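You operate a simulated robot arm through the tools that you are given. There is no shell and no other tool. Be economical: measure what you need, move in short steps, check, and stop when the job is done.

You run a simulated robot arm. Do the job below in one go: nothing can be reset, and whatever is moved stays where it is left.

Task
Fold the teal T-shirt on the folding board and lay it on the pull-out shelf.
Fine: flip panels 1 and 2 before 3; each goes back flat; the T-shirt in the middle of the shelf.
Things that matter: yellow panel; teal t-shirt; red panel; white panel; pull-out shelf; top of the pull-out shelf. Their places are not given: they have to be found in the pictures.

The check looks at the end state, three seconds after you hand in, the way a careful person would. Anything else that was tipped, shoved, dropped, spilled or broken makes it a failure. Flat cloth is picked up by pressing the open fingertips on it (5 to 10 N) and closing them slowly along it; thin cloth reads only 2 to 8 mm in the jaws.

Robot
A 6-joint arm with a two-finger parallel gripper, fixed in place. Base frame: the origin is at the foot of the arm, x ahead of it, y to its left, z up; the work surface is at about z = 0.847. Units: m, degrees, N and s.
With the tool pointing down near the work surface it reaches from about 0.36 to 0.82 m from the base axis. Its first joint turns from -166.0 to 166.0 degrees. Payload 3.91 kg.
The tool frame sits at the grasp point between the pads (the TCP): z along the fingers, y along the line on which they close. The tips reach 0.03 m beyond it. Largest opening 0.11 m; finger width 0.02, thickness 0.01; the body of the gripper, 0.048 by 0.112 m, starts 0.055 m behind the TCP.
Orientation is that of the tool frame in the base frame, as a unit quaternion [w, x, y, z]. With the fingers straight down and closing along the base's y, the tool's x points along the base's -x, its y along +y and its z along -z.

Tools
- The arm moves only by the tool apply_moves. Its argument "targets" is a list of rows, each a list of 3 entries, a list of its own where there are three numbers: the turn, a rotation vector about the base's x, y, z in degrees, then the shift along the base's x, y, z in m, then the finger opening in m, from 0 to 0.11. In form: [[[ax, ay, az], [tx, ty, tz], jaw], ...]. A call has 1 to 8 rows; each row shifts and turns the commanded pose from where the row before left it. A row lasts 0.2 s, in which the tool goes at most 0.05 m and 8.6 degrees; a call with a longer step from one row to the next is refused whole, and so is a gripper value outside its range. A pose out of reach is approached as far as the arm can. The call stops where the force on the tool passes 90 N (or 10 N more than at its start, if that is more) or the arm is blocked; 0.2 s more then pass. The fingers move at their own pace (about 0.045 m/s each) and stop on an object; they squeeze with about 20 N. The grip force told is the motor's: it shows also when the fingers shut on nothing. Time passes only in rows, and 0.2 s behind the last, so rows that do not move let the fingers close. The reply holds the time, the measured pose of the TCP, the force on the tool along the base axes, the opening and the grip force, in the units named above and with some noise, and new pictures: "pictures" is both (left out), scene, wrist or none.
- Cameras (640 x 400 px; columns grow to the right, rows downward): "scene" is fixed at [0.0611, 0.6485, 1.5651]; the picture's right is [-0.40, -0.91, 0.00], its down [-0.85, 0.38, -0.36] and it looks along [0.33, -0.15, -0.93] (base axes); focal length 346 px, centre (320, 200). "wrist" rides on the gripper at [0.077, 0.007, -0.114] in the tool frame; the picture's right is [-0.09, 1.00, 0.00], its down [-0.80, -0.07, -0.59] and it looks along [-0.59, -0.05, 0.80] (tool axes); focal length 270 px, centre (320, 200).
- lift_body(by): slides the trunk up (or, below 0, down) by that many m; the arm rides with it, the base frame stays. It gives what a move gives, with no picture.
- probe_pixels(camera, pixels): for up to 12 pixels [column, row] of the newest picture of that camera ("zoom" is the newest enlarged one), the place [x, y, z] in the base frame of the surface seen there, good to about 0.002 m, but the place of the scene camera against the robot may be out by one fixed shift of up to 0.012 m in any direction. No time passes.
- zoom(camera, box): a new picture of the part [left, top, right, bottom] of that camera's present view, enlarged. No time passes.
- sign_off(): hands the job in; it is judged then, once.

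Go step by step. Measure first, check grasps and placings, and put right what went wrong. The budget is 80 turns and 200 pictures, counting those below and the enlarged ones. Unless the task says otherwise, let go and move clear before handing in, and close with one line.

The tools are called after "Emit:" as a command line: name --argument value ..., lists and objects as JSON in quotes. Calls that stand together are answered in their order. apply_moves: Moves the arm, as the interface text tells. Its arguments: {"type":"object","properties":{"targets":{"type":"array","items":{"type":"array"}},"pictures":{"type":"string","enum":["both","scene","wrist","none"]}},"required":["targets"]} The other tools are called the same way: lift_body (by) slides the trunk up or down; probe_pixels (camera, pixels) gives the place of the surface under pixels of a picture; zoom (camera, box) takes an enlarged picture of a part of a camera's view; sign_off () hands the job in.

At the start:

```text
time_s: 0.0
tool_pos: [0.1643, 0.4396, 1.2598]
orientation: [0.0, 0.0, 1.0, 0.0]
ft_force: [-0.3, 0.7, 0.1]
finger_gap: 0.11
gripper_force: 0.0
trunk travel left (down, up): [-0.575, 0.035]
```

scene: 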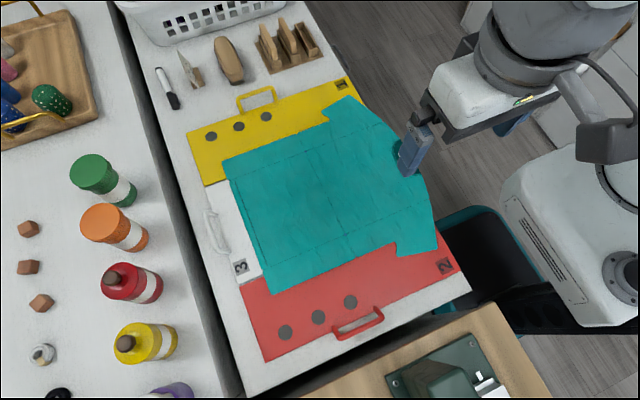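
wrist: 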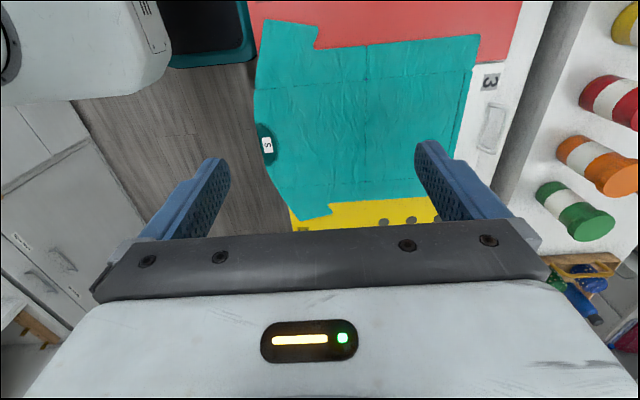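

The scene shows the board with yellow panel (handle near 257,97), red panel (handle near 358,322) and white panel 3 (handle near 213,232). I'll measure these first and find the pull-out shelf.

Emit:
probe_pixels --camera "scene" --pixels '[[257, 90], [240, 103], [274, 95], [257, 105], [188, 133], [345, 77], [204, 184], [358, 328], [335, 335], [380, 314], [267, 360], [460, 270]]'

Emit:
probe_pixels --camera "scene" --pixels '[[207, 230], [209, 212], [222, 250], [222, 160], [272, 292], [350, 97], [436, 250], [400, 255], [395, 240], [325, 118], [195, 290], [250, 385]]'

Emit:
zoom --camera "scene" --box '[180, 60, 480, 380]'

Emit:
zoom --camera "scene" --box '[360, 180, 640, 400]'

```text
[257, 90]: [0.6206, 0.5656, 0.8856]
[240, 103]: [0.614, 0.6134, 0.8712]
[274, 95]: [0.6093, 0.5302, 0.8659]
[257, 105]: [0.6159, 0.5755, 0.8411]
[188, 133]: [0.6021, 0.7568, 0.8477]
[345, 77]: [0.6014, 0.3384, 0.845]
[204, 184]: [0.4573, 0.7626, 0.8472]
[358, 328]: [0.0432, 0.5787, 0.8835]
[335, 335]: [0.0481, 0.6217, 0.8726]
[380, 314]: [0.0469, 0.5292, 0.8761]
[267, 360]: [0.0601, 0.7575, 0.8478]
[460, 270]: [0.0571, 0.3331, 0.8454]
```

```text
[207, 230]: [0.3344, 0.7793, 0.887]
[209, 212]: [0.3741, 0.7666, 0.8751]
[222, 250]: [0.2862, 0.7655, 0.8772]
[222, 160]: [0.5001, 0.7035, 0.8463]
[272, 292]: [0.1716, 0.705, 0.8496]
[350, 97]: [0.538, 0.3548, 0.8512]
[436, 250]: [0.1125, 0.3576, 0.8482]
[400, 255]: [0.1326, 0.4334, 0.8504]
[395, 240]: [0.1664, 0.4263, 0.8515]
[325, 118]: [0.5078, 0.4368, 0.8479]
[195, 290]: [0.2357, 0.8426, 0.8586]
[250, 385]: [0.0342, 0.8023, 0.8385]
```

```text
1.25 times, centred on (330, 220) of scene
```

zoom: 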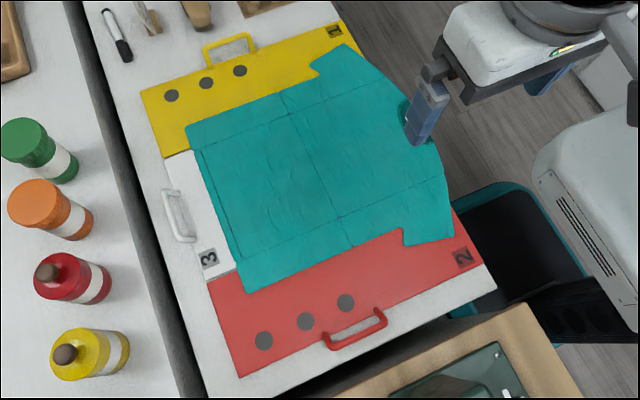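

```text
1.82 times, centred on (500, 290) of scene
```

zoom: 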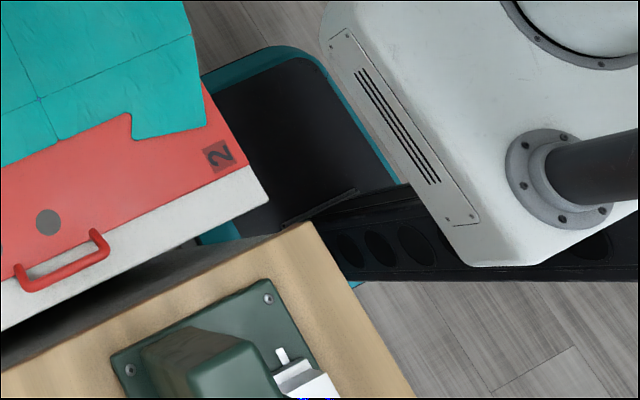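

Board geometry is clear: yellow edge x≈0.605, red edge x≈0.06, white edge y≈0.765, with raised handles about 3–4 cm high. Next I need to identify the shelf by probing the surrounding surfaces.

Emit:
probe_pixels --camera "scene" --pixels '[[60, 180], [180, 350], [60, 330], [420, 340], [340, 390], [520, 380], [490, 250], [460, 305], [160, 140], [140, 60], [40, 60], [500, 340]]'

Emit:
probe_pixels --camera "wrist" --pixels '[[180, 100], [270, 150], [266, 130], [80, 30], [60, 180], [200, 30], [520, 60], [500, 150], [600, 100], [30, 330], [250, 170], [585, 270]]'

Emit:
zoom --camera "wrist" --box '[0, 0, 320, 200]'

Emit:
zoom --camera "scene" --box '[0, 0, 320, 200]'

```text
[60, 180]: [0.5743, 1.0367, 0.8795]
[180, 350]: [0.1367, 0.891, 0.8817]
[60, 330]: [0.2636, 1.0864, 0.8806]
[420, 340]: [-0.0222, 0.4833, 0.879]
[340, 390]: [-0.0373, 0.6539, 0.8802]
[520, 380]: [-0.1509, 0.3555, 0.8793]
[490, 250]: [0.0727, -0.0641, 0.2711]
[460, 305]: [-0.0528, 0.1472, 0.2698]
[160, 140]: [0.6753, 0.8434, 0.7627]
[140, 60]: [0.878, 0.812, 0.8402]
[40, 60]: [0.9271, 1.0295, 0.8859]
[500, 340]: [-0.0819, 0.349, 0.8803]
```

```text
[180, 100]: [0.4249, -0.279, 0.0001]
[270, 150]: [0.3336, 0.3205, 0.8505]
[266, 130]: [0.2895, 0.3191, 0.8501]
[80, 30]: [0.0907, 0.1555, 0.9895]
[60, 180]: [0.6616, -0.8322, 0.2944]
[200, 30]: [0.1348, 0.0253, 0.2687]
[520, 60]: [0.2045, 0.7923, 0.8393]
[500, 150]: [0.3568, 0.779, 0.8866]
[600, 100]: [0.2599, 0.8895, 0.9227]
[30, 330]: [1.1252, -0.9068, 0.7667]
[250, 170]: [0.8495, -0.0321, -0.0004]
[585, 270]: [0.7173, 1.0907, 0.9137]
```

```text
2.00 times, centred on (160, 100) of wrist
```

zoom: 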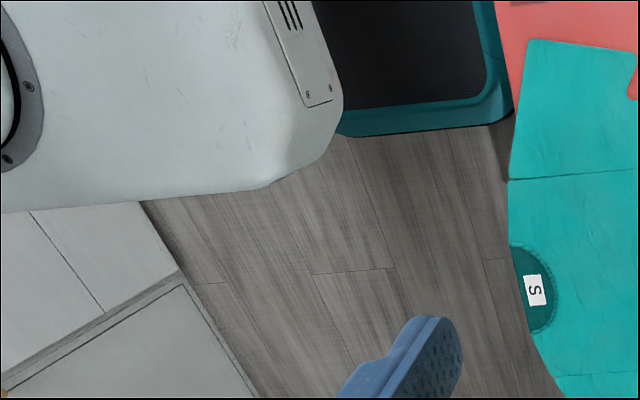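

```text
2.00 times, centred on (160, 100) of scene
```

zoom: 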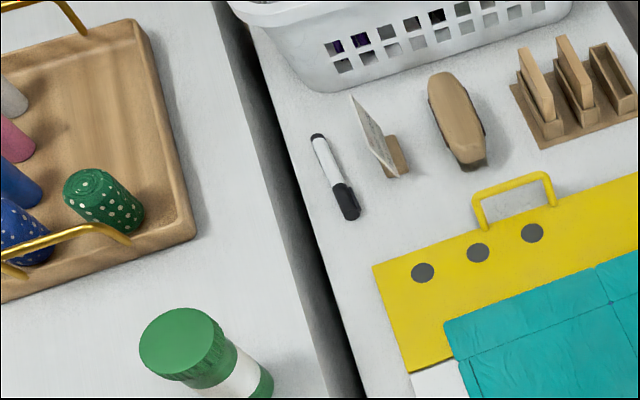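

The shelf isn't in view around the board; there's furniture on the robot's right side (wrist pixels 60,180 and 30,330). I'll turn the tool to look toward -y.

Emit:
apply_moves --targets '[[[0, 0, -8.5], [0.03, -0.03, 0], 0.11], [[0, 0, -8.5], [0.03, -0.03, 0], 0.11], [[0, 0, -8.5], [0.03, -0.03, 0], 0.11], [[0, 0, -8.5], [0.03, -0.03, 0], 0.11], [[0, 0, -8.5], [0.03, -0.03, 0], 0.11], [[0, 0, -8.5], [0.03, -0.03, 0], 0.11], [[0, 0, -8.5], [0.03, -0.03, 0], 0.11], [[0, 0, -8.5], [0.03, -0.03, 0], 0.11]]'

```text
time_s: 1.8
tool_pos: [0.4041, 0.198, 1.2591]
orientation: [-0.001, 0.561, 0.828, 0.0]
ft_force: [0.9, -0.1, 0.1]
finger_gap: 0.1099
gripper_force: 0.1
trunk travel left (down, up): [-0.575, 0.035]
```

scene: 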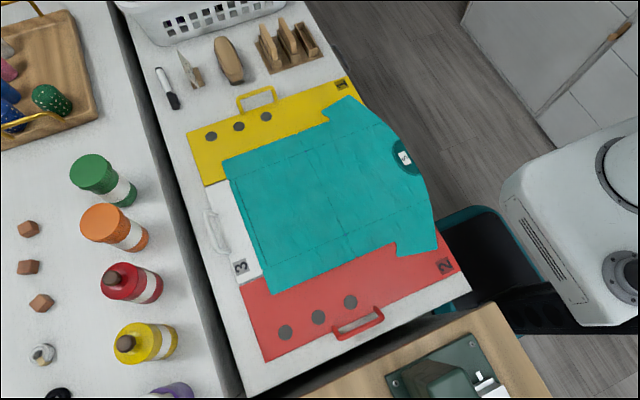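
wrist: 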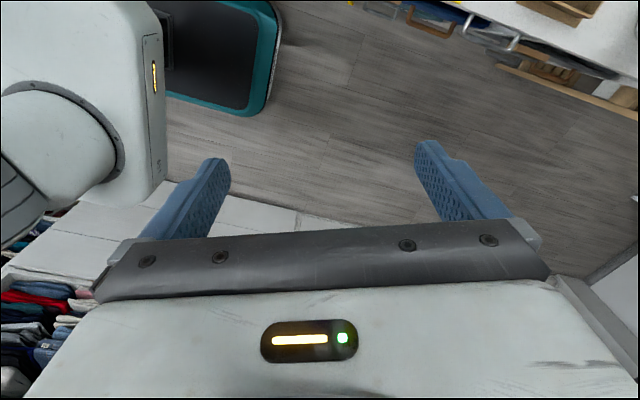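

The wrist view shows wooden pieces and handles under the table front (pixels 400–640, 0–120) and folded clothes at lower left (30,310). I'll zoom in and probe both.

Emit:
zoom --camera "wrist" --box '[340, 0, 640, 180]'

Emit:
zoom --camera "wrist" --box '[0, 180, 200, 400]'

Emit:
probe_pixels --camera "wrist" --pixels '[[30, 310], [15, 250], [70, 260], [120, 220], [10, 390], [560, 90], [490, 40], [430, 20], [600, 40], [50, 345], [630, 290], [300, 220]]'

```text
2.13 times, centred on (490, 90) of wrist
```

zoom: 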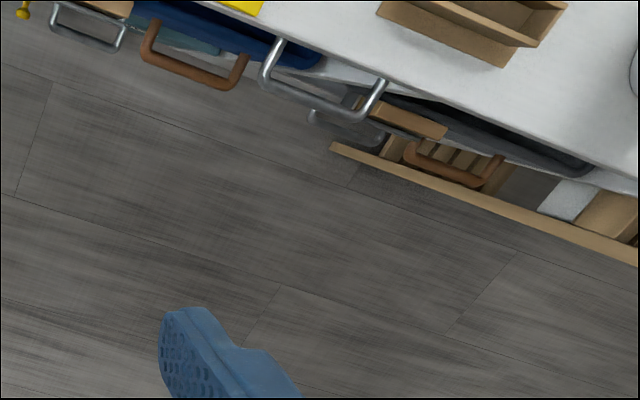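

```text
1.82 times, centred on (100, 290) of wrist
```

zoom: 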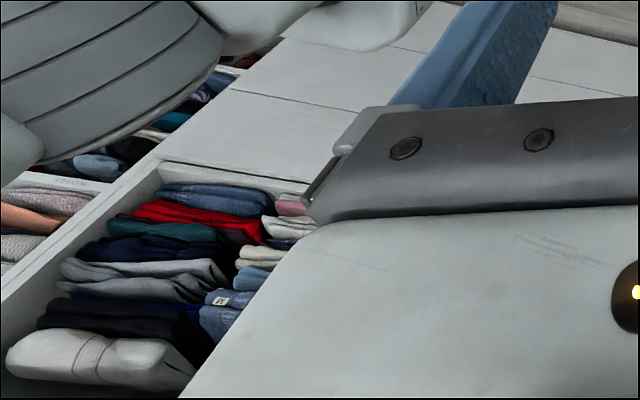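

```text
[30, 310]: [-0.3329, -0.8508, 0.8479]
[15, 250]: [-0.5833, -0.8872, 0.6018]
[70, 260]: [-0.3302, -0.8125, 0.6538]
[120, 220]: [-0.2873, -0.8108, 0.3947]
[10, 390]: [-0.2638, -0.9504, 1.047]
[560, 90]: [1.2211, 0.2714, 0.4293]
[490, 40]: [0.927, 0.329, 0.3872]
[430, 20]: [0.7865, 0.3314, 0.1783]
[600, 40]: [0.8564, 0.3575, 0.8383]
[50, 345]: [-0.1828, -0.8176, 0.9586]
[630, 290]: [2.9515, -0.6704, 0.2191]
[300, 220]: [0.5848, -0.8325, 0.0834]
```

A wardrobe stands at y≈-0.81. In the scene picture a panel with a wooden handle appears at upper right (550,50 / 620,30); I'll check it.

Emit:
zoom --camera "scene" --box '[440, 0, 640, 150]'

Emit:
probe_pixels --camera "scene" --pixels '[[550, 50], [470, 5], [540, 115], [620, 30], [600, 80], [635, 10], [580, 135], [500, 30], [530, 100], [590, 20], [630, 60], [465, 18]]'

Emit:
apply_moves --targets '[[[0, 0, -8.5], [0.0, -0.04, 0], 0.11], [[0, 0, -8.5], [0.0, -0.04, 0], 0.11], [[0, 0, -8.5], [0.0, -0.04, 0], 0.11], [[0, 0, 0], [0.0, -0.04, 0], 0.11], [[0, 0, 0], [0.0, -0.04, 0], 0.11], [[0, 0, 0], [0.0, -0.04, 0], 0.11], [[0, 0, 0], [0, -0.04, 0], 0.11], [[0, 0, 0], [0, -0.04, 0], 0.11]]'

```text
2.67 times, centred on (540, 75) of scene
```

zoom: 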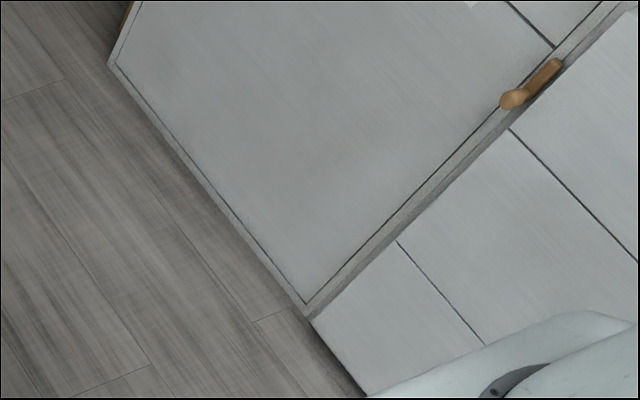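

```text
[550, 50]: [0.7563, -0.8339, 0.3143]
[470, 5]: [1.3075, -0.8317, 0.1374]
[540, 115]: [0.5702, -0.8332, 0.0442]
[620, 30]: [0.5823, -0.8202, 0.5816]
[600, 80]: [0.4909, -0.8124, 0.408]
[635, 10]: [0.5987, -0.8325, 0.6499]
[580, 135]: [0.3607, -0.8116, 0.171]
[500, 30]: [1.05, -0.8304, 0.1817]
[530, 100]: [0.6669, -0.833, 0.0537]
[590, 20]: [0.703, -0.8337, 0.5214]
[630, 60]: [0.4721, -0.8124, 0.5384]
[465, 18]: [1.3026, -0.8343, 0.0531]
```

```text
time_s: 3.6
tool_pos: [0.4006, -0.1198, 1.2579]
orientation: [0.0, 0.729, 0.685, 0.0]
ft_force: [-0.1, -0.5, -0.4]
finger_gap: 0.11
gripper_force: 0.0
trunk travel left (down, up): [-0.575, 0.035]
```

scene: 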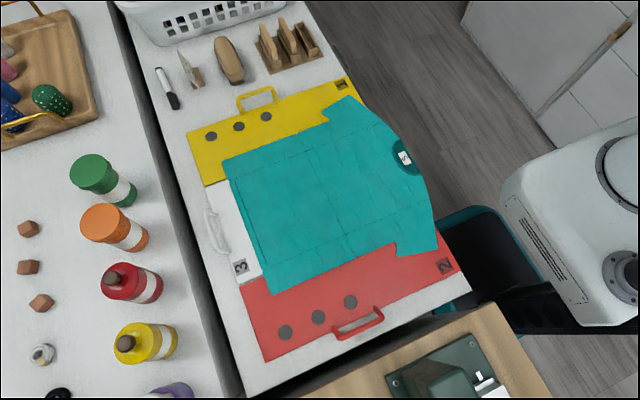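
wrist: 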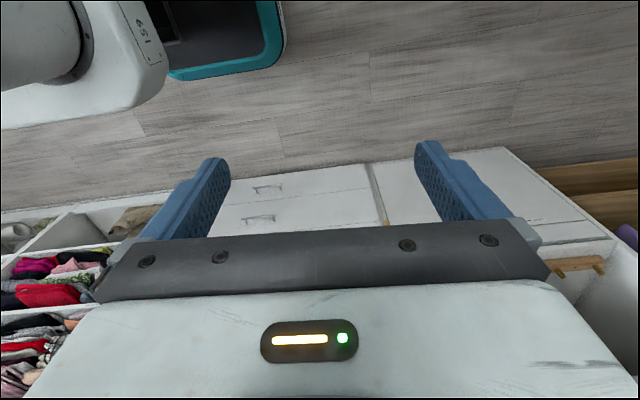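

Still no shelf surface in view; I'll tilt the tool to see the wardrobe front above the drawers.

Emit:
apply_moves --targets '[[[-8.5, 0, 0], [0.0, 0, 0], 0.11], [[-8.5, 0, 0], [0.0, 0, 0], 0.11], [[-8.5, 0, 0], [0.0, 0, 0], 0.11], [[-8.5, 0, 0], [0.0, 0, 0], 0.11], [[-8.5, 0, 0], [0.0, 0, 0], 0.11]]' --pictures "wrist"

```text
time_s: 4.8
tool_pos: [0.4053, -0.1198, 1.2598]
orientation: [0.265, 0.679, 0.638, -0.249]
ft_force: [0.4, -0.6, -0.3]
finger_gap: 0.11
gripper_force: 0.0
trunk travel left (down, up): [-0.575, 0.035]
```

wrist: 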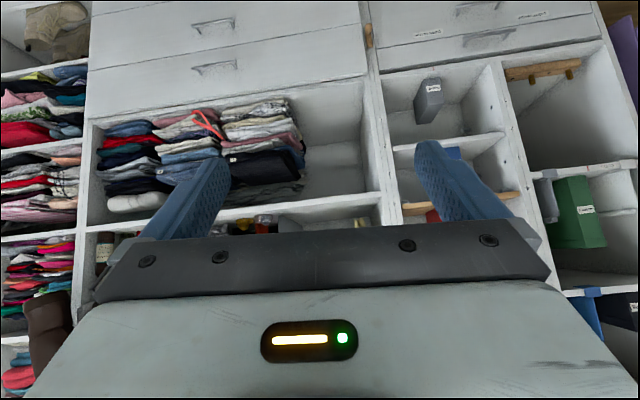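

The wardrobe is seen with fixed shelves, no extended shelf in this sector. I'll swing clockwise to view the region at -x, -y.

Emit:
apply_moves --targets '[[[0, 0, -8.5], [-0.03, -0.03, 0], 0.11], [[0, 0, -8.5], [-0.03, -0.03, 0], 0.11], [[0, 0, -8.5], [-0.03, -0.03, 0], 0.11], [[0, 0, -8.5], [-0.03, -0.03, 0], 0.11], [[0, 0, -8.5], [-0.04, -0.03, 0], 0.11], [[0, 0, -8.5], [-0.04, -0.03, 0], 0.11], [[0, 0, -8.5], [-0.04, -0.03, 0], 0.11], [[0, 0, -8.5], [-0.04, -0.03, 0], 0.11]]' --pictures "wrist"

```text
time_s: 6.6
tool_pos: [0.1227, -0.3607, 1.2582]
orientation: [0.08, 0.92, 0.149, -0.353]
ft_force: [-0.4, -0.2, 0.6]
finger_gap: 0.11
gripper_force: 0.1
trunk travel left (down, up): [-0.575, 0.035]
```

wrist: 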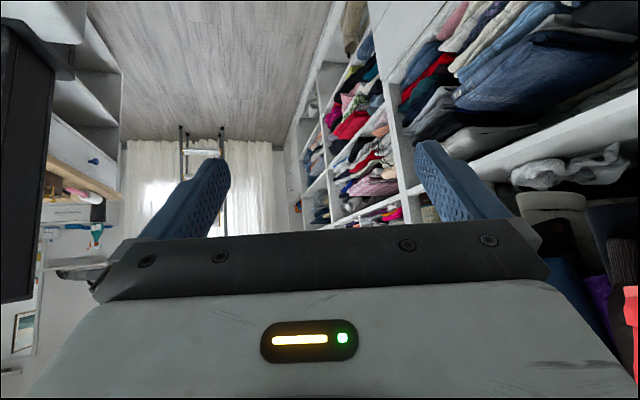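

Nothing extended on this side either; the table's own front (y≈0.33) hasn't been seen. I'll go back and tilt the tool to look toward +y below the tabletop.

Emit:
apply_moves --targets '[[[0, 0, 8.5], [0.04, 0.03, 0], 0.11], [[0, 0, 8.5], [0.04, 0.03, 0], 0.11], [[0, 0, 8.5], [0.04, 0.03, 0], 0.11], [[0, 0, 8.5], [0.04, 0.03, 0], 0.11], [[0, 0, 8.5], [0.03, 0.03, 0], 0.11], [[0, 0, 8.5], [0.03, 0.03, 0], 0.11], [[0, 0, 8.5], [0.03, 0.03, 0], 0.11], [[0, 0, 8.5], [0.03, 0.03, 0], 0.11]]' --pictures "none"

Emit:
apply_moves --targets '[[[8.5, 0, 0], [0, 0, 0], 0.11], [[8.5, 0, 0], [0, 0, 0], 0.11], [[8.5, 0, 0], [0, 0, 0], 0.11], [[8.5, 0, 0], [0, 0, 0], 0.11], [[8.5, 0, 0], [0, 0, 0], 0.11], [[8.5, 0, 0], [0, 0, 0], 0.11], [[8.5, 0, 0], [0, 0, 0], 0.11], [[8.5, 0, 0], [0, 0, 0], 0.11]]' --pictures "none"

Emit:
apply_moves --targets '[[[8.5, 0, 0], [0, -0.03, 0], 0.11], [[8.5, 0, 0], [0, -0.03, 0], 0.11], [[8.5, 0, 0], [0, -0.03, 0], 0.11], [[0, 0, 0], [0, -0.03, 0], 0.11]]' --pictures "wrist"

```text
time_s: 8.4
tool_pos: [0.4014, -0.1174, 1.2599]
orientation: [0.264, 0.678, 0.64, -0.248]
ft_force: [-0.3, 0.5, 0.2]
finger_gap: 0.1099
gripper_force: 0.0
trunk travel left (down, up): [-0.575, 0.035]
```

```text
time_s: 10.2
tool_pos: [0.4044, -0.1213, 1.2592]
orientation: [-0.162, 0.71, 0.668, 0.152]
ft_force: [0.3, -0.1, 0.1]
finger_gap: 0.1098
gripper_force: 0.1
trunk travel left (down, up): [-0.575, 0.035]
```

```text
time_s: 11.2
tool_pos: [0.4033, -0.2414, 1.2589]
orientation: [-0.314, 0.657, 0.619, 0.295]
ft_force: [0.0, -0.5, -0.6]
finger_gap: 0.1102
gripper_force: 0.0
trunk travel left (down, up): [-0.575, 0.035]
```

wrist: 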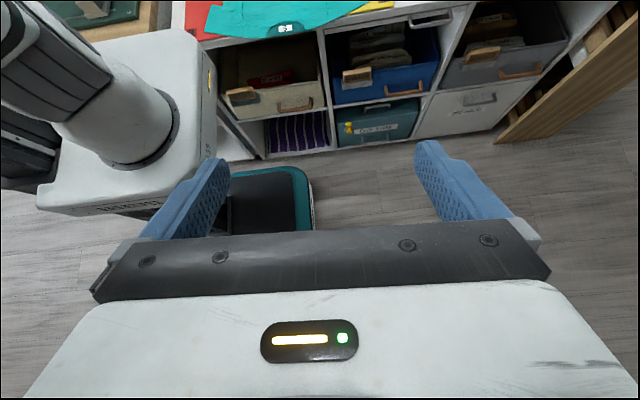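

Now I see the cube unit beneath the table: bins at (270,85), (380,60), (380,120) and something open at (235,130). I'll zoom in there.

Emit:
zoom --camera "wrist" --box '[160, 0, 480, 200]'

Emit:
zoom --camera "wrist" --box '[0, 0, 220, 140]'

Emit:
probe_pixels --camera "wrist" --pixels '[[235, 145], [285, 135], [262, 90], [295, 140], [380, 65], [385, 130], [470, 110], [540, 110], [130, 20], [100, 8], [245, 150], [225, 90]]'

```text
2.00 times, centred on (320, 100) of wrist
```

zoom: 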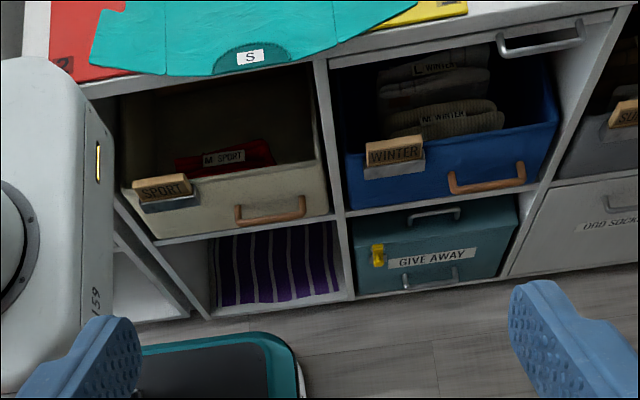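

```text
2.86 times, centred on (110, 70) of wrist
```

zoom: 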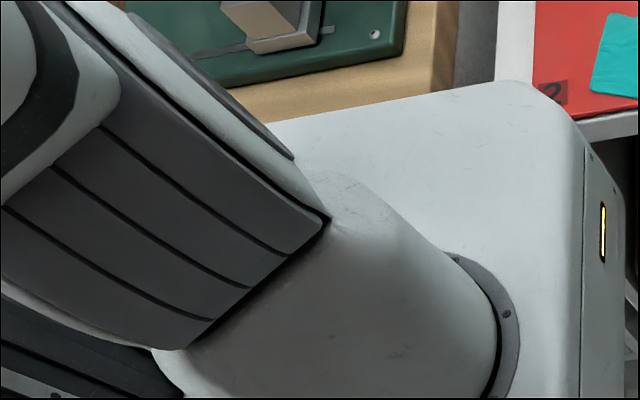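

```text
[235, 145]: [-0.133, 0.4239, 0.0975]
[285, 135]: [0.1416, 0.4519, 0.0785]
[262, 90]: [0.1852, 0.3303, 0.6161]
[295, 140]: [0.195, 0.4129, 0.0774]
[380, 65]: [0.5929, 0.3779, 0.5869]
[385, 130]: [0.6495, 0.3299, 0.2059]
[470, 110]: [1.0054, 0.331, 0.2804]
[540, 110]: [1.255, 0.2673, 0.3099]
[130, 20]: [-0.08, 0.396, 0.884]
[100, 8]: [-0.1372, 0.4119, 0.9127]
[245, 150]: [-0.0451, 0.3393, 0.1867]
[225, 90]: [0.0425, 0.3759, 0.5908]
```

Key find: above the WINTER bin, just below the tabletop, is a thin closed shelf front with a chrome bar handle (zoom 495–585, 45). That's the pull-out shelf; let me measure it.

Emit:
zoom --camera "wrist" --box '[300, 0, 500, 80]'

Emit:
probe_pixels --camera "wrist" --pixels '[[410, 25], [430, 22], [450, 18], [411, 18], [450, 11], [330, 30], [460, 10], [400, 17], [345, 28], [380, 8], [330, 22], [440, 12]]'

```text
3.20 times, centred on (400, 40) of wrist
```

zoom: 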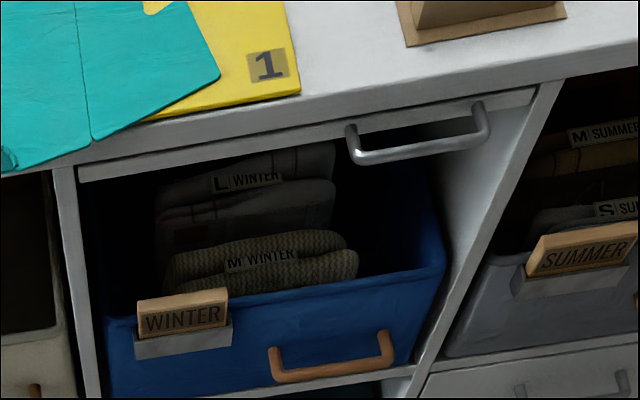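

```text
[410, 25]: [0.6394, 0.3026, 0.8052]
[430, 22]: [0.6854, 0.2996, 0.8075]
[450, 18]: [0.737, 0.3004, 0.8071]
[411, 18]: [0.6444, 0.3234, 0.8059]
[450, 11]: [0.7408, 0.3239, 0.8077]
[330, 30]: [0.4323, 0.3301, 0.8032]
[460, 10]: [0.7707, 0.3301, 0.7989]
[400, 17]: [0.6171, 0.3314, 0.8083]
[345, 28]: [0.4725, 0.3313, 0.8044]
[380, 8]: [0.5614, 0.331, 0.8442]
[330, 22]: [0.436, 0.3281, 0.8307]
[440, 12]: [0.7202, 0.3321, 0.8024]
```

Shelf front: x 0.42–0.78, y≈0.33, z≈0.80; handle bar along x 0.64–0.74 at y≈0.30, z≈0.806. I'll untilt, yaw so the fingers close along y, and go above the bar.

Emit:
apply_moves --targets '[[[-8.5, 0, 0], [0.02, 0.04, -0.02], 0.11], [[-8.5, 0, 0], [0.02, 0.04, -0.02], 0.11], [[-8.5, 0, 0], [0.02, 0.04, -0.02], 0.11], [[-8.5, 0, 0], [0.02, 0.04, -0.02], 0.11], [[-8.5, 0, 0], [0.02, 0.04, -0.02], 0.11], [[-8.5, 0, 0], [0.02, 0.04, -0.02], 0.11], [[0, 0, 8.5], [0.02, 0.03, -0.01], 0.06], [[0, 0, 8.5], [0.02, 0.03, -0.01], 0.03]]' --pictures "none"

Emit:
apply_moves --targets '[[[0, 0, 8.5], [0.01, 0.02, -0.01], 0.03], [[0, 0, 8.5], [0.01, 0.02, -0.01], 0.03], [[0, 0, 8.5], [0.01, 0.02, -0.01], 0.03], [[0, 0, 8.5], [0.01, 0.02, -0.01], 0.03], [[0, 0, 8.5], [0.01, 0.02, -0.01], 0.03], [[0, 0, 8.5], [0.01, 0.02, -0.01], 0.03], [[0, 0, 8.5], [0.01, 0.02, -0.01], 0.03], [[0, 0, 8.5], [0.01, 0.02, -0.01], 0.03]]' --pictures "none"

Emit:
apply_moves --targets '[[[0, 0, 8.5], [0.02, 0.02, 0], 0.03], [[0, 0, 0], [0.02, 0.02, 0], 0.03], [[0, 0, 0], [0, 0.0, 0], 0.03]]' --pictures "both"

```text
time_s: 13.0
tool_pos: [0.5632, 0.0605, 1.1163]
orientation: [0.0, 0.619, 0.786, -0.001]
ft_force: [0.5, 0.8, 0.5]
finger_gap: 0.0582
gripper_force: 0.1
trunk travel left (down, up): [-0.575, 0.035]
```

```text
time_s: 14.8
tool_pos: [0.6438, 0.2191, 1.0388]
orientation: [0.0, 0.074, 0.997, 0.0]
ft_force: [0.8, 0.7, 0.2]
finger_gap: 0.03
gripper_force: 0.1
trunk travel left (down, up): [-0.575, 0.035]
```

```text
time_s: 15.6
tool_pos: [0.6852, 0.2595, 1.0402]
orientation: [0.0, 0.0, 1.0, 0.0]
ft_force: [-0.9, -0.3, -0.5]
finger_gap: 0.0298
gripper_force: 0.1
trunk travel left (down, up): [-0.575, 0.035]
```

scene: 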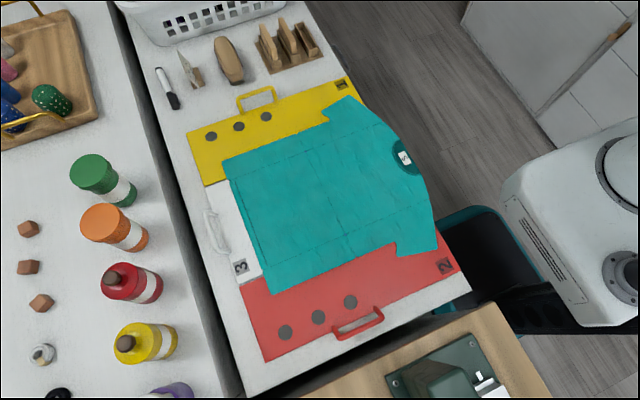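
wrist: 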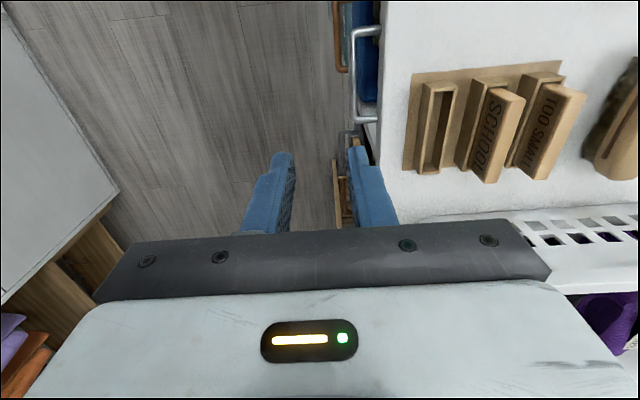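

Orientation is right. Probe the handle bar (wrist 356,80) again from here for a precise position.

Emit:
probe_pixels --camera "wrist" --pixels '[[356, 40], [356, 60], [356, 80], [356, 100], [354, 115], [366, 30], [366, 121], [378, 120], [383, 110], [383, 60], [352, 60], [360, 60]]'

Emit:
zoom --camera "wrist" --box '[280, 0, 480, 200]'

```text
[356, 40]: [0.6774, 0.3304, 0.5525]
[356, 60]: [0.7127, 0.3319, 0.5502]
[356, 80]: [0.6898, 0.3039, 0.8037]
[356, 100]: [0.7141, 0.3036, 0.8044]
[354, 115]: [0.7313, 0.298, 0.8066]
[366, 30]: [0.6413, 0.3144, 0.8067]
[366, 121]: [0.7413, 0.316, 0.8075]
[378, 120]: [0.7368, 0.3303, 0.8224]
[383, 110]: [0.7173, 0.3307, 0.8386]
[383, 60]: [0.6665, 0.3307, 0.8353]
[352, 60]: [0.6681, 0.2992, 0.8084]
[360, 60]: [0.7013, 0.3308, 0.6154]
```

```text
2.00 times, centred on (380, 100) of wrist
```

zoom: 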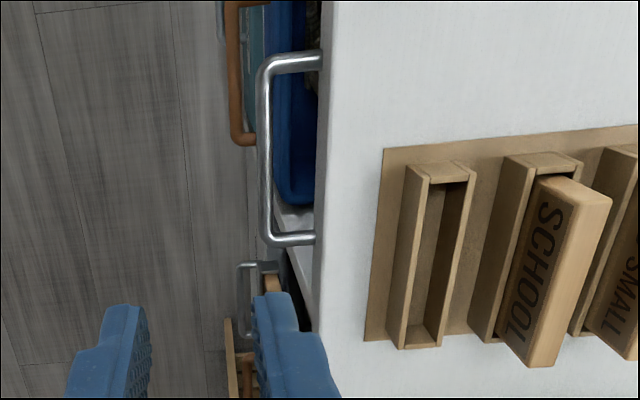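

Bar at y≈0.301, z≈0.803. I'll check the nearby wooden holder's clearance before descending.

Emit:
probe_pixels --camera "wrist" --pixels '[[413, 77], [405, 168], [430, 86], [424, 170], [475, 85], [470, 165]]'

Emit:
apply_moves --targets '[[[0, 0, 0], [-0.012, 0.04, -0.03], 0.03], [[0, 0, 0], [-0.004, 0.0015, -0.04], 0.03], [[0, 0, 0], [0, 0, -0.04], 0.03], [[0, 0, 0], [0, 0, -0.03], 0.03], [[0, 0, 0], [0, 0, 0], 0.03]]' --pictures "wrist"

```text
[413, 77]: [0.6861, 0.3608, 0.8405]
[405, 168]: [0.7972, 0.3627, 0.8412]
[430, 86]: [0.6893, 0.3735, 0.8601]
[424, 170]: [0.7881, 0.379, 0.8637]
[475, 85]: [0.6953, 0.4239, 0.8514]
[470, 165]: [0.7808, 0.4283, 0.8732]
```

```text
refused: row 1 steps farther than a row can; nothing moved
```

Emit:
apply_moves --targets '[[[0, 0, 0], [-0.012, 0.02, -0.03], 0.03], [[0, 0, 0], [-0.006, 0.0215, -0.03], 0.03], [[0, 0, 0], [0, 0, -0.04], 0.03], [[0, 0, 0], [0, 0, -0.03], 0.03], [[0, 0, 0], [0, 0, 0], 0.03]]' --pictures "wrist"

```text
time_s: 16.8
tool_pos: [0.6667, 0.3007, 0.909]
orientation: [0.0, 0.0, 1.0, 0.0]
ft_force: [0.1, -0.5, 0.7]
finger_gap: 0.0298
gripper_force: 0.0
trunk travel left (down, up): [-0.575, 0.035]
```

wrist: 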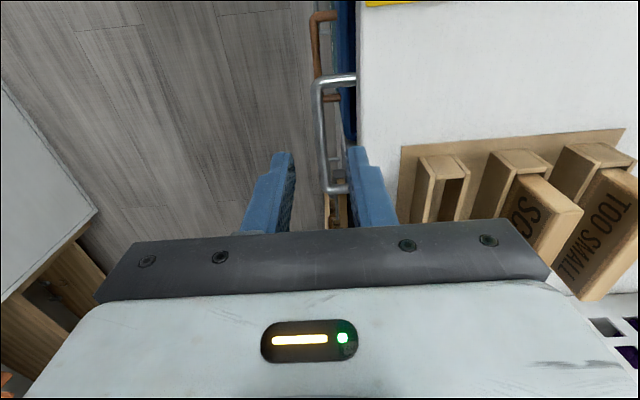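

The bar is between the fingers. Descend to z≈0.814 and close.

Emit:
apply_moves --targets '[[[0, 0, 0], [0, 0, -0.04], 0.03], [[0, 0, 0], [0, 0, -0.03], 0.03], [[0, 0, 0], [0, 0, -0.025], 0.03], [[0, 0, 0], [0, 0, 0], 0.0], [[0, 0, 0], [0, 0, 0], 0.0], [[0, 0, 0], [0, 0, 0], 0.0]]' --pictures "wrist"

```text
time_s: 17.6
tool_pos: [0.6721, 0.3092, 0.8404]
orientation: [0.016, 0.0, 1.0, 0.009]
ft_force: [-18.3, 9.7, 46.3]
finger_gap: 0.0138
gripper_force: 5.0
trunk travel left (down, up): [-0.575, 0.035]
stopped in row 4: the force on the tool passed its limit (the readings are from after the stop); the commanded pose is now the measured one
```

wrist: 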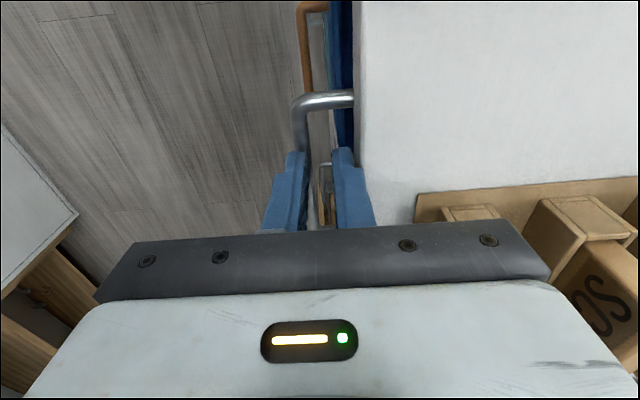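

The descent stopped at z≈0.84 with contact: the left finger appears to sit on the bar (around 300,130). I'll back off upward, reopen, and look.

Emit:
apply_moves --targets '[[[0, 0, 0], [0, 0, 0.01], 0.03], [[0, 0, 0], [0, 0, 0.02], 0.03], [[-1.8, 0, 0], [0, 0, 0], 0.03], [[0, 0, 0], [0, 0, 0], 0.03]]' --pictures "wrist"

Emit:
zoom --camera "wrist" --box '[240, 60, 400, 240]'

Emit:
probe_pixels --camera "wrist" --pixels '[[310, 110], [315, 130], [316, 150], [320, 170], [330, 89], [345, 87], [355, 100], [312, 100]]'

```text
time_s: 18.6
tool_pos: [0.6735, 0.3052, 0.8608]
orientation: [0.009, 0.0, 1.0, -0.01]
ft_force: [0.1, -2.5, -1.3]
finger_gap: 0.0288
gripper_force: 0.0
trunk travel left (down, up): [-0.575, 0.035]
```

wrist: 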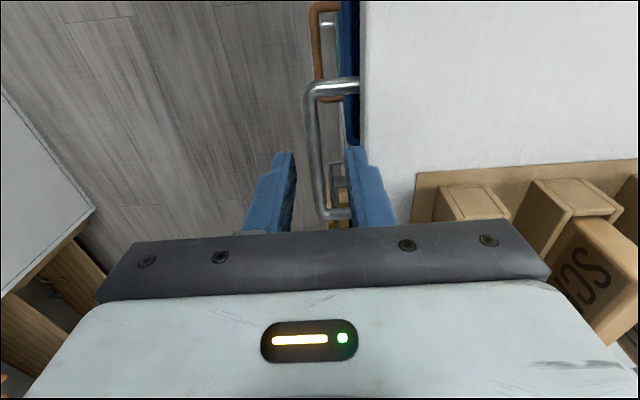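

```text
2.22 times, centred on (320, 150) of wrist
```

zoom: 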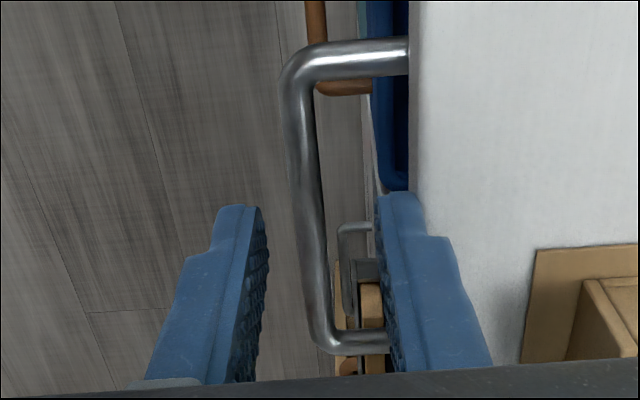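

```text
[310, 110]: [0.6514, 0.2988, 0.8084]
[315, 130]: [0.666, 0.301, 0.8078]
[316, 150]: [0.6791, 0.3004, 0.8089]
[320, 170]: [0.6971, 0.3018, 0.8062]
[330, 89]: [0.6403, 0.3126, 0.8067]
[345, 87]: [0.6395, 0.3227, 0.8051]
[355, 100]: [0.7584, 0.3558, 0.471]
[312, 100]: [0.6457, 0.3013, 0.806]
```

Bar is at y≈0.300; the right finger's thicker root probably met the tabletop edge. I'll shift to y≈0.295 with a narrower opening, and go down to z≈0.822 only.

Emit:
apply_moves --targets '[[[1.15, 1.03, 0], [-0.0035, -0.0095, 0.005], 0.026], [[0, 0, 0], [0, 0, 0], 0.026], [[0, 0, 0], [0, 0, -0.015], 0.026], [[0, 0, 0], [0, 0, -0.015], 0.026], [[0, 0, 0], [0, 0, -0.01], 0.026], [[0, 0, 0], [0, 0, -0.003], 0.026], [[0, 0, 0], [0, 0, 0], 0.026]]' --pictures "wrist"

```text
time_s: 20.2
tool_pos: [0.6706, 0.2973, 0.8205]
orientation: [0.001, 0.0, 1.0, 0.0]
ft_force: [0.6, -0.5, -0.1]
finger_gap: 0.0259
gripper_force: 0.0
trunk travel left (down, up): [-0.575, 0.035]
```

wrist: 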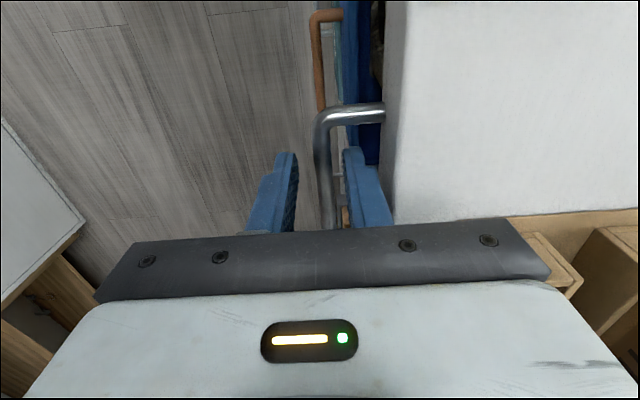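

No force; the bar is between the fingers. Close.

Emit:
apply_moves --targets '[[[0, 0, 0], [0, 0, -0.002], 0.0], [[0, 0, 0], [0, 0, 0], 0.0], [[0, 0, 0], [0, 0, 0], 0.0], [[0, 0, 0], [0, -0.02, 0], 0.0], [[0, 0, 0], [0, -0.02, 0], 0.0], [[0, 0, 0], [0, -0.02, 0], 0.0], [[0, 0, 0], [0, -0.02, 0], 0.0]]' --pictures "wrist"

```text
time_s: 21.8
tool_pos: [0.6692, 0.216, 0.82]
orientation: [-0.001, 0.001, 1.0, 0.0]
ft_force: [-6.7, -3.1, 0.3]
finger_gap: 0.0098
gripper_force: 45.3
trunk travel left (down, up): [-0.575, 0.035]
```

wrist: 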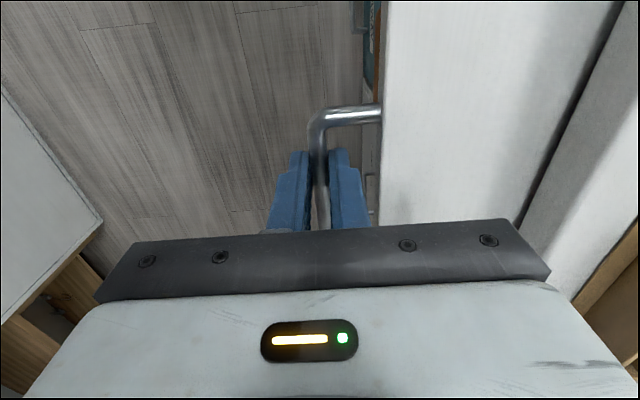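

The shelf is sliding out (bar at y≈0.216). Keep pulling.

Emit:
apply_moves --targets '[[[0, 0, 0], [0, -0.025, 0], 0.0], [[0, 0, 0], [0, -0.025, 0], 0.0], [[0, 0, 0], [0, -0.025, 0], 0.0], [[0, 0, 0], [0, -0.025, 0], 0.0], [[0, 0, 0], [0, -0.025, 0], 0.0], [[0, 0, 0], [0, -0.025, 0], 0.0], [[0, 0, 0], [0, -0.025, 0], 0.0], [[0, 0, 0], [0, 0, 0], 0.0]]' --pictures "wrist"

```text
time_s: 23.6
tool_pos: [0.6693, 0.0394, 0.821]
orientation: [0.003, 0.001, 1.0, 0.0]
ft_force: [-2.2, -1.5, 0.0]
finger_gap: 0.01
gripper_force: 45.7
trunk travel left (down, up): [-0.575, 0.035]
```

wrist: 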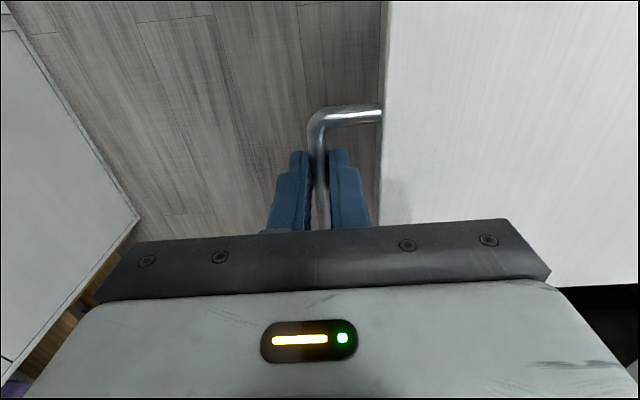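

Front now at y≈0.07 with no stop yet. I'll pull a little more, watching for the end stop.

Emit:
apply_moves --targets '[[[0, 0, 0], [0, -0.015, 0], 0.0], [[0, 0, 0], [0, -0.015, 0], 0.0], [[0, 0, 0], [0, -0.015, 0], 0.0], [[0, 0, 0], [0, -0.015, 0], 0.0], [[0, 0, 0], [0, 0, 0], 0.0]]' --pictures "both"

```text
time_s: 24.8
tool_pos: [0.6694, -0.0191, 0.8211]
orientation: [0.001, 0.001, 1.0, 0.0]
ft_force: [-3.8, -1.0, 6.9]
finger_gap: 0.0098
gripper_force: 45.5
trunk travel left (down, up): [-0.575, 0.035]
```

scene: 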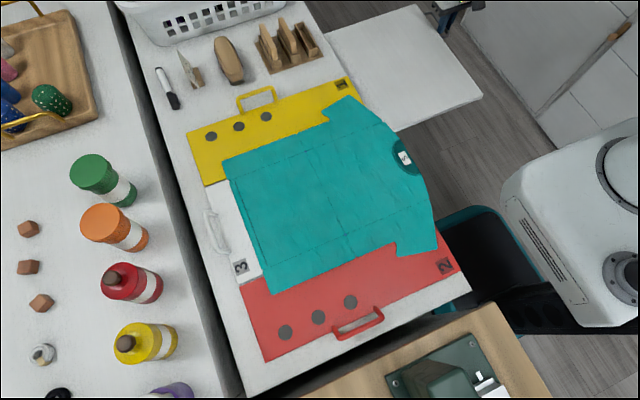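
wrist: 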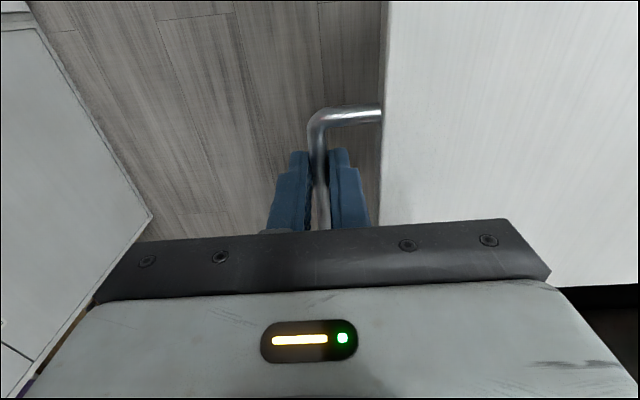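

The shelf is out about 0.32 m (scene corners 325,35–482,95), ample room. I'll release, rise, and yaw +90° toward a vantage over the board to measure the panels and hinges.

Emit:
apply_moves --targets '[[[0, 0, 0], [0, 0, 0], 0.026], [[0, 0, 0], [0, 0, 0], 0.026], [[0, 0, 0], [0, 0, 0.04], 0.026], [[0, 0, 0], [0, 0, 0.045], 0.026], [[0, 0, 0], [0, 0, 0.045], 0.03], [[0, 0, 0], [-0.02, 0, 0.045], 0.04], [[0, 0, 8.5], [-0.02, 0.02, 0.04], 0.04], [[0, 0, 8.5], [-0.02, 0.02, 0.04], 0.04]]' --pictures "none"

Emit:
apply_moves --targets '[[[0, 0, 8.5], [-0.03, 0.02, 0.03], 0.04], [[0, 0, 8.5], [-0.03, 0.02, 0.02], 0.04], [[0, 0, 8.5], [-0.03, 0.02, 0.01], 0.04], [[0, 0, 8.5], [-0.03, 0.02, 0.01], 0.04], [[0, 0, 8.5], [-0.03, 0.02, 0.01], 0.04], [[0, 0, 8.5], [-0.03, 0.02, 0.01], 0.04], [[0, 0, 8.5], [-0.03, 0.02, 0.01], 0.04], [[0, 0, 8.5], [-0.03, 0.02, 0.01], 0.04]]' --pictures "none"

Emit:
apply_moves --targets '[[[0, 0, 5], [-0.01, 0.02, 0], 0.04], [[0, 0, 0], [0, 0.02, 0], 0.04], [[0, 0, 0], [0, 0.0, 0], 0.04]]' --pictures "both"

```text
time_s: 26.6
tool_pos: [0.6088, 0.0178, 1.0756]
orientation: [0.0, -0.148, 0.989, 0.0]
ft_force: [-0.4, 0.1, 0.4]
finger_gap: 0.0399
gripper_force: 0.0
trunk travel left (down, up): [-0.575, 0.035]
```

```text
time_s: 28.4
tool_pos: [0.3707, 0.1795, 1.187]
orientation: [0.0, -0.676, 0.737, 0.001]
ft_force: [-0.4, -0.3, 0.0]
finger_gap: 0.0401
gripper_force: 0.1
trunk travel left (down, up): [-0.575, 0.035]
```

```text
time_s: 29.2
tool_pos: [0.3608, 0.2212, 1.1867]
orientation: [0.002, -0.707, 0.707, 0.001]
ft_force: [0.8, -0.2, -0.3]
finger_gap: 0.0401
gripper_force: 0.1
trunk travel left (down, up): [-0.575, 0.035]
```

scene: 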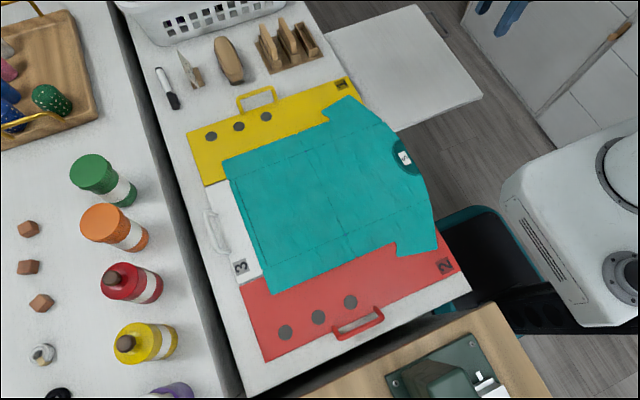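
wrist: 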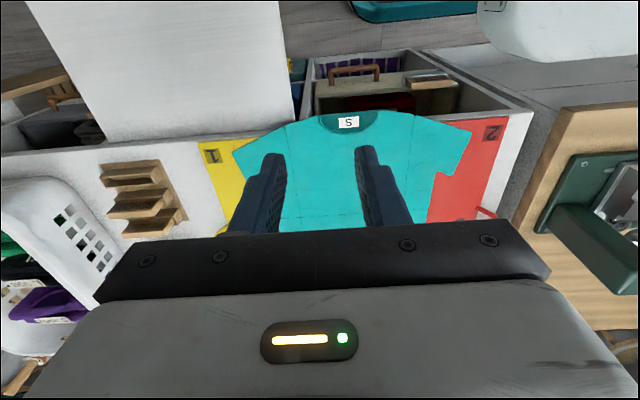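

From here I can cross-calibrate the scene camera with the wrist camera using shared features (sleeve corners, yellow/red panel corners), and read the shelf's top.

Emit:
probe_pixels --camera "wrist" --pixels '[[201, 144], [506, 119], [470, 131], [235, 153], [436, 181], [260, 175], [105, 40], [290, 100], [200, 110], [488, 208], [215, 225], [90, 140]]'

Emit:
probe_pixels --camera "scene" --pixels '[[347, 79], [458, 271], [434, 248], [348, 98], [398, 256], [330, 122], [415, 7], [480, 95], [330, 37], [400, 130], [400, 60]]'

Emit:
zoom --camera "scene" --box '[180, 70, 380, 200]'

Emit:
zoom --camera "scene" --box '[190, 190, 400, 360]'

```text
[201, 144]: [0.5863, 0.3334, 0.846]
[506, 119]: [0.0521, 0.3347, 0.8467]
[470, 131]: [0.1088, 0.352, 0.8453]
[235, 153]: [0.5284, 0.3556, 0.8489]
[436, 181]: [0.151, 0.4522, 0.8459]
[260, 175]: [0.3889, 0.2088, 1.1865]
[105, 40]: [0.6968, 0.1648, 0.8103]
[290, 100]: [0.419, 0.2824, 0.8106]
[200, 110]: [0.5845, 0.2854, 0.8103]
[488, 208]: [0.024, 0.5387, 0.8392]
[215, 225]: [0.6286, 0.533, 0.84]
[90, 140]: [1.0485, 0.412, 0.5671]
```

```text
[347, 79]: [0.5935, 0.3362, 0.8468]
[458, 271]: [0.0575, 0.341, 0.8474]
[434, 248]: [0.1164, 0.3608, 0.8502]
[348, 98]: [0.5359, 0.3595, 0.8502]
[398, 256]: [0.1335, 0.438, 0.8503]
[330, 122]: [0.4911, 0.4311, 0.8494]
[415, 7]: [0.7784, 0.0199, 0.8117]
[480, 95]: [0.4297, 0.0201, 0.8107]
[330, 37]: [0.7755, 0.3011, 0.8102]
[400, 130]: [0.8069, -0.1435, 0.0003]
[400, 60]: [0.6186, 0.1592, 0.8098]
```

```text
3.08 times, centred on (280, 135) of scene
```

zoom: 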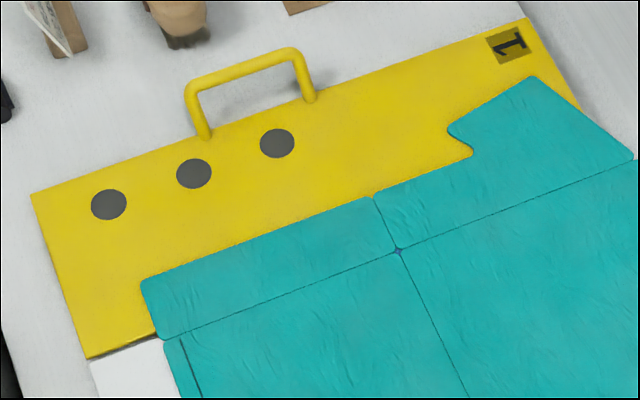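

```text
2.35 times, centred on (295, 275) of scene
```

zoom: 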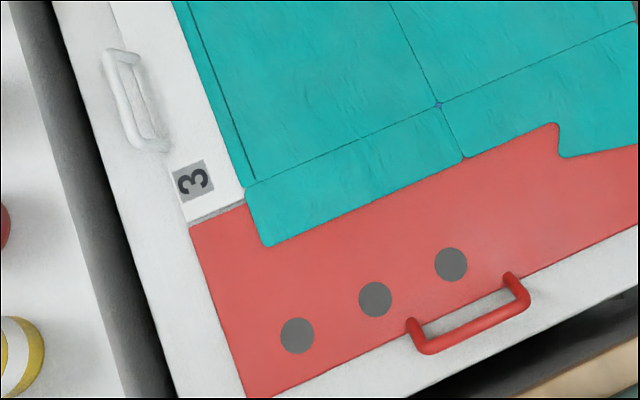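

Scene reads about (+0.0065, +0.007, +0.001) high versus the wrist. The shirt has seams along the hinges. Now precise probes on handle bars, leg bases and hinge seams.

Emit:
probe_pixels --camera "scene" --pixels '[[276, 102], [243, 113], [271, 88], [238, 100], [255, 92], [264, 89], [205, 185], [305, 151], [270, 163], [380, 122], [345, 234], [330, 199]]'

Emit:
probe_pixels --camera "scene" --pixels '[[334, 327], [376, 308], [341, 339], [382, 319], [362, 329], [350, 334], [242, 284], [390, 240], [206, 213], [212, 247], [208, 230], [223, 250]]'

Emit:
zoom --camera "scene" --box '[190, 195, 250, 270]'

```text
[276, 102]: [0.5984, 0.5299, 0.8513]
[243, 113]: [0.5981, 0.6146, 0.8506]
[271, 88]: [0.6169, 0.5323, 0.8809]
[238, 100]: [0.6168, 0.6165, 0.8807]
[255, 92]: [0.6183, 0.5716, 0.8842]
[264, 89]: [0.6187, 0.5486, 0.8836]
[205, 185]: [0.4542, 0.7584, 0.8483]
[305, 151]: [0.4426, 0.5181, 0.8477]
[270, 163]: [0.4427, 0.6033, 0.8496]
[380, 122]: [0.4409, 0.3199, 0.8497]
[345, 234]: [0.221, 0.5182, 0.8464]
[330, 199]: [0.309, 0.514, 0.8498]
```

```text
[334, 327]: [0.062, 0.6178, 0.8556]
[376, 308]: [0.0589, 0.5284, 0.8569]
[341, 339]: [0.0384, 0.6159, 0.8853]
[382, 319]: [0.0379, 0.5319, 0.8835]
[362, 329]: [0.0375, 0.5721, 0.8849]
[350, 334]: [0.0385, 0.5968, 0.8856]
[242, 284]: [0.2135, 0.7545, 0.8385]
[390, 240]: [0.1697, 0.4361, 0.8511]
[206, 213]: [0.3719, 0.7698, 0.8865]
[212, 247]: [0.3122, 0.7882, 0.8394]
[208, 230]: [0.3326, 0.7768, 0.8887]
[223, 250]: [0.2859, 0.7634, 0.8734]
```

```text
5.33 times, centred on (220, 232) of scene
```

zoom: 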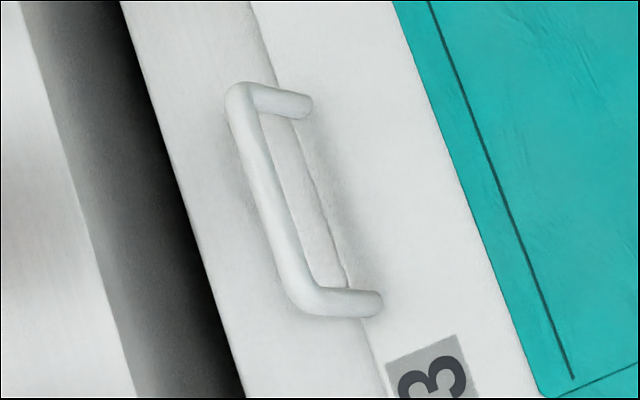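

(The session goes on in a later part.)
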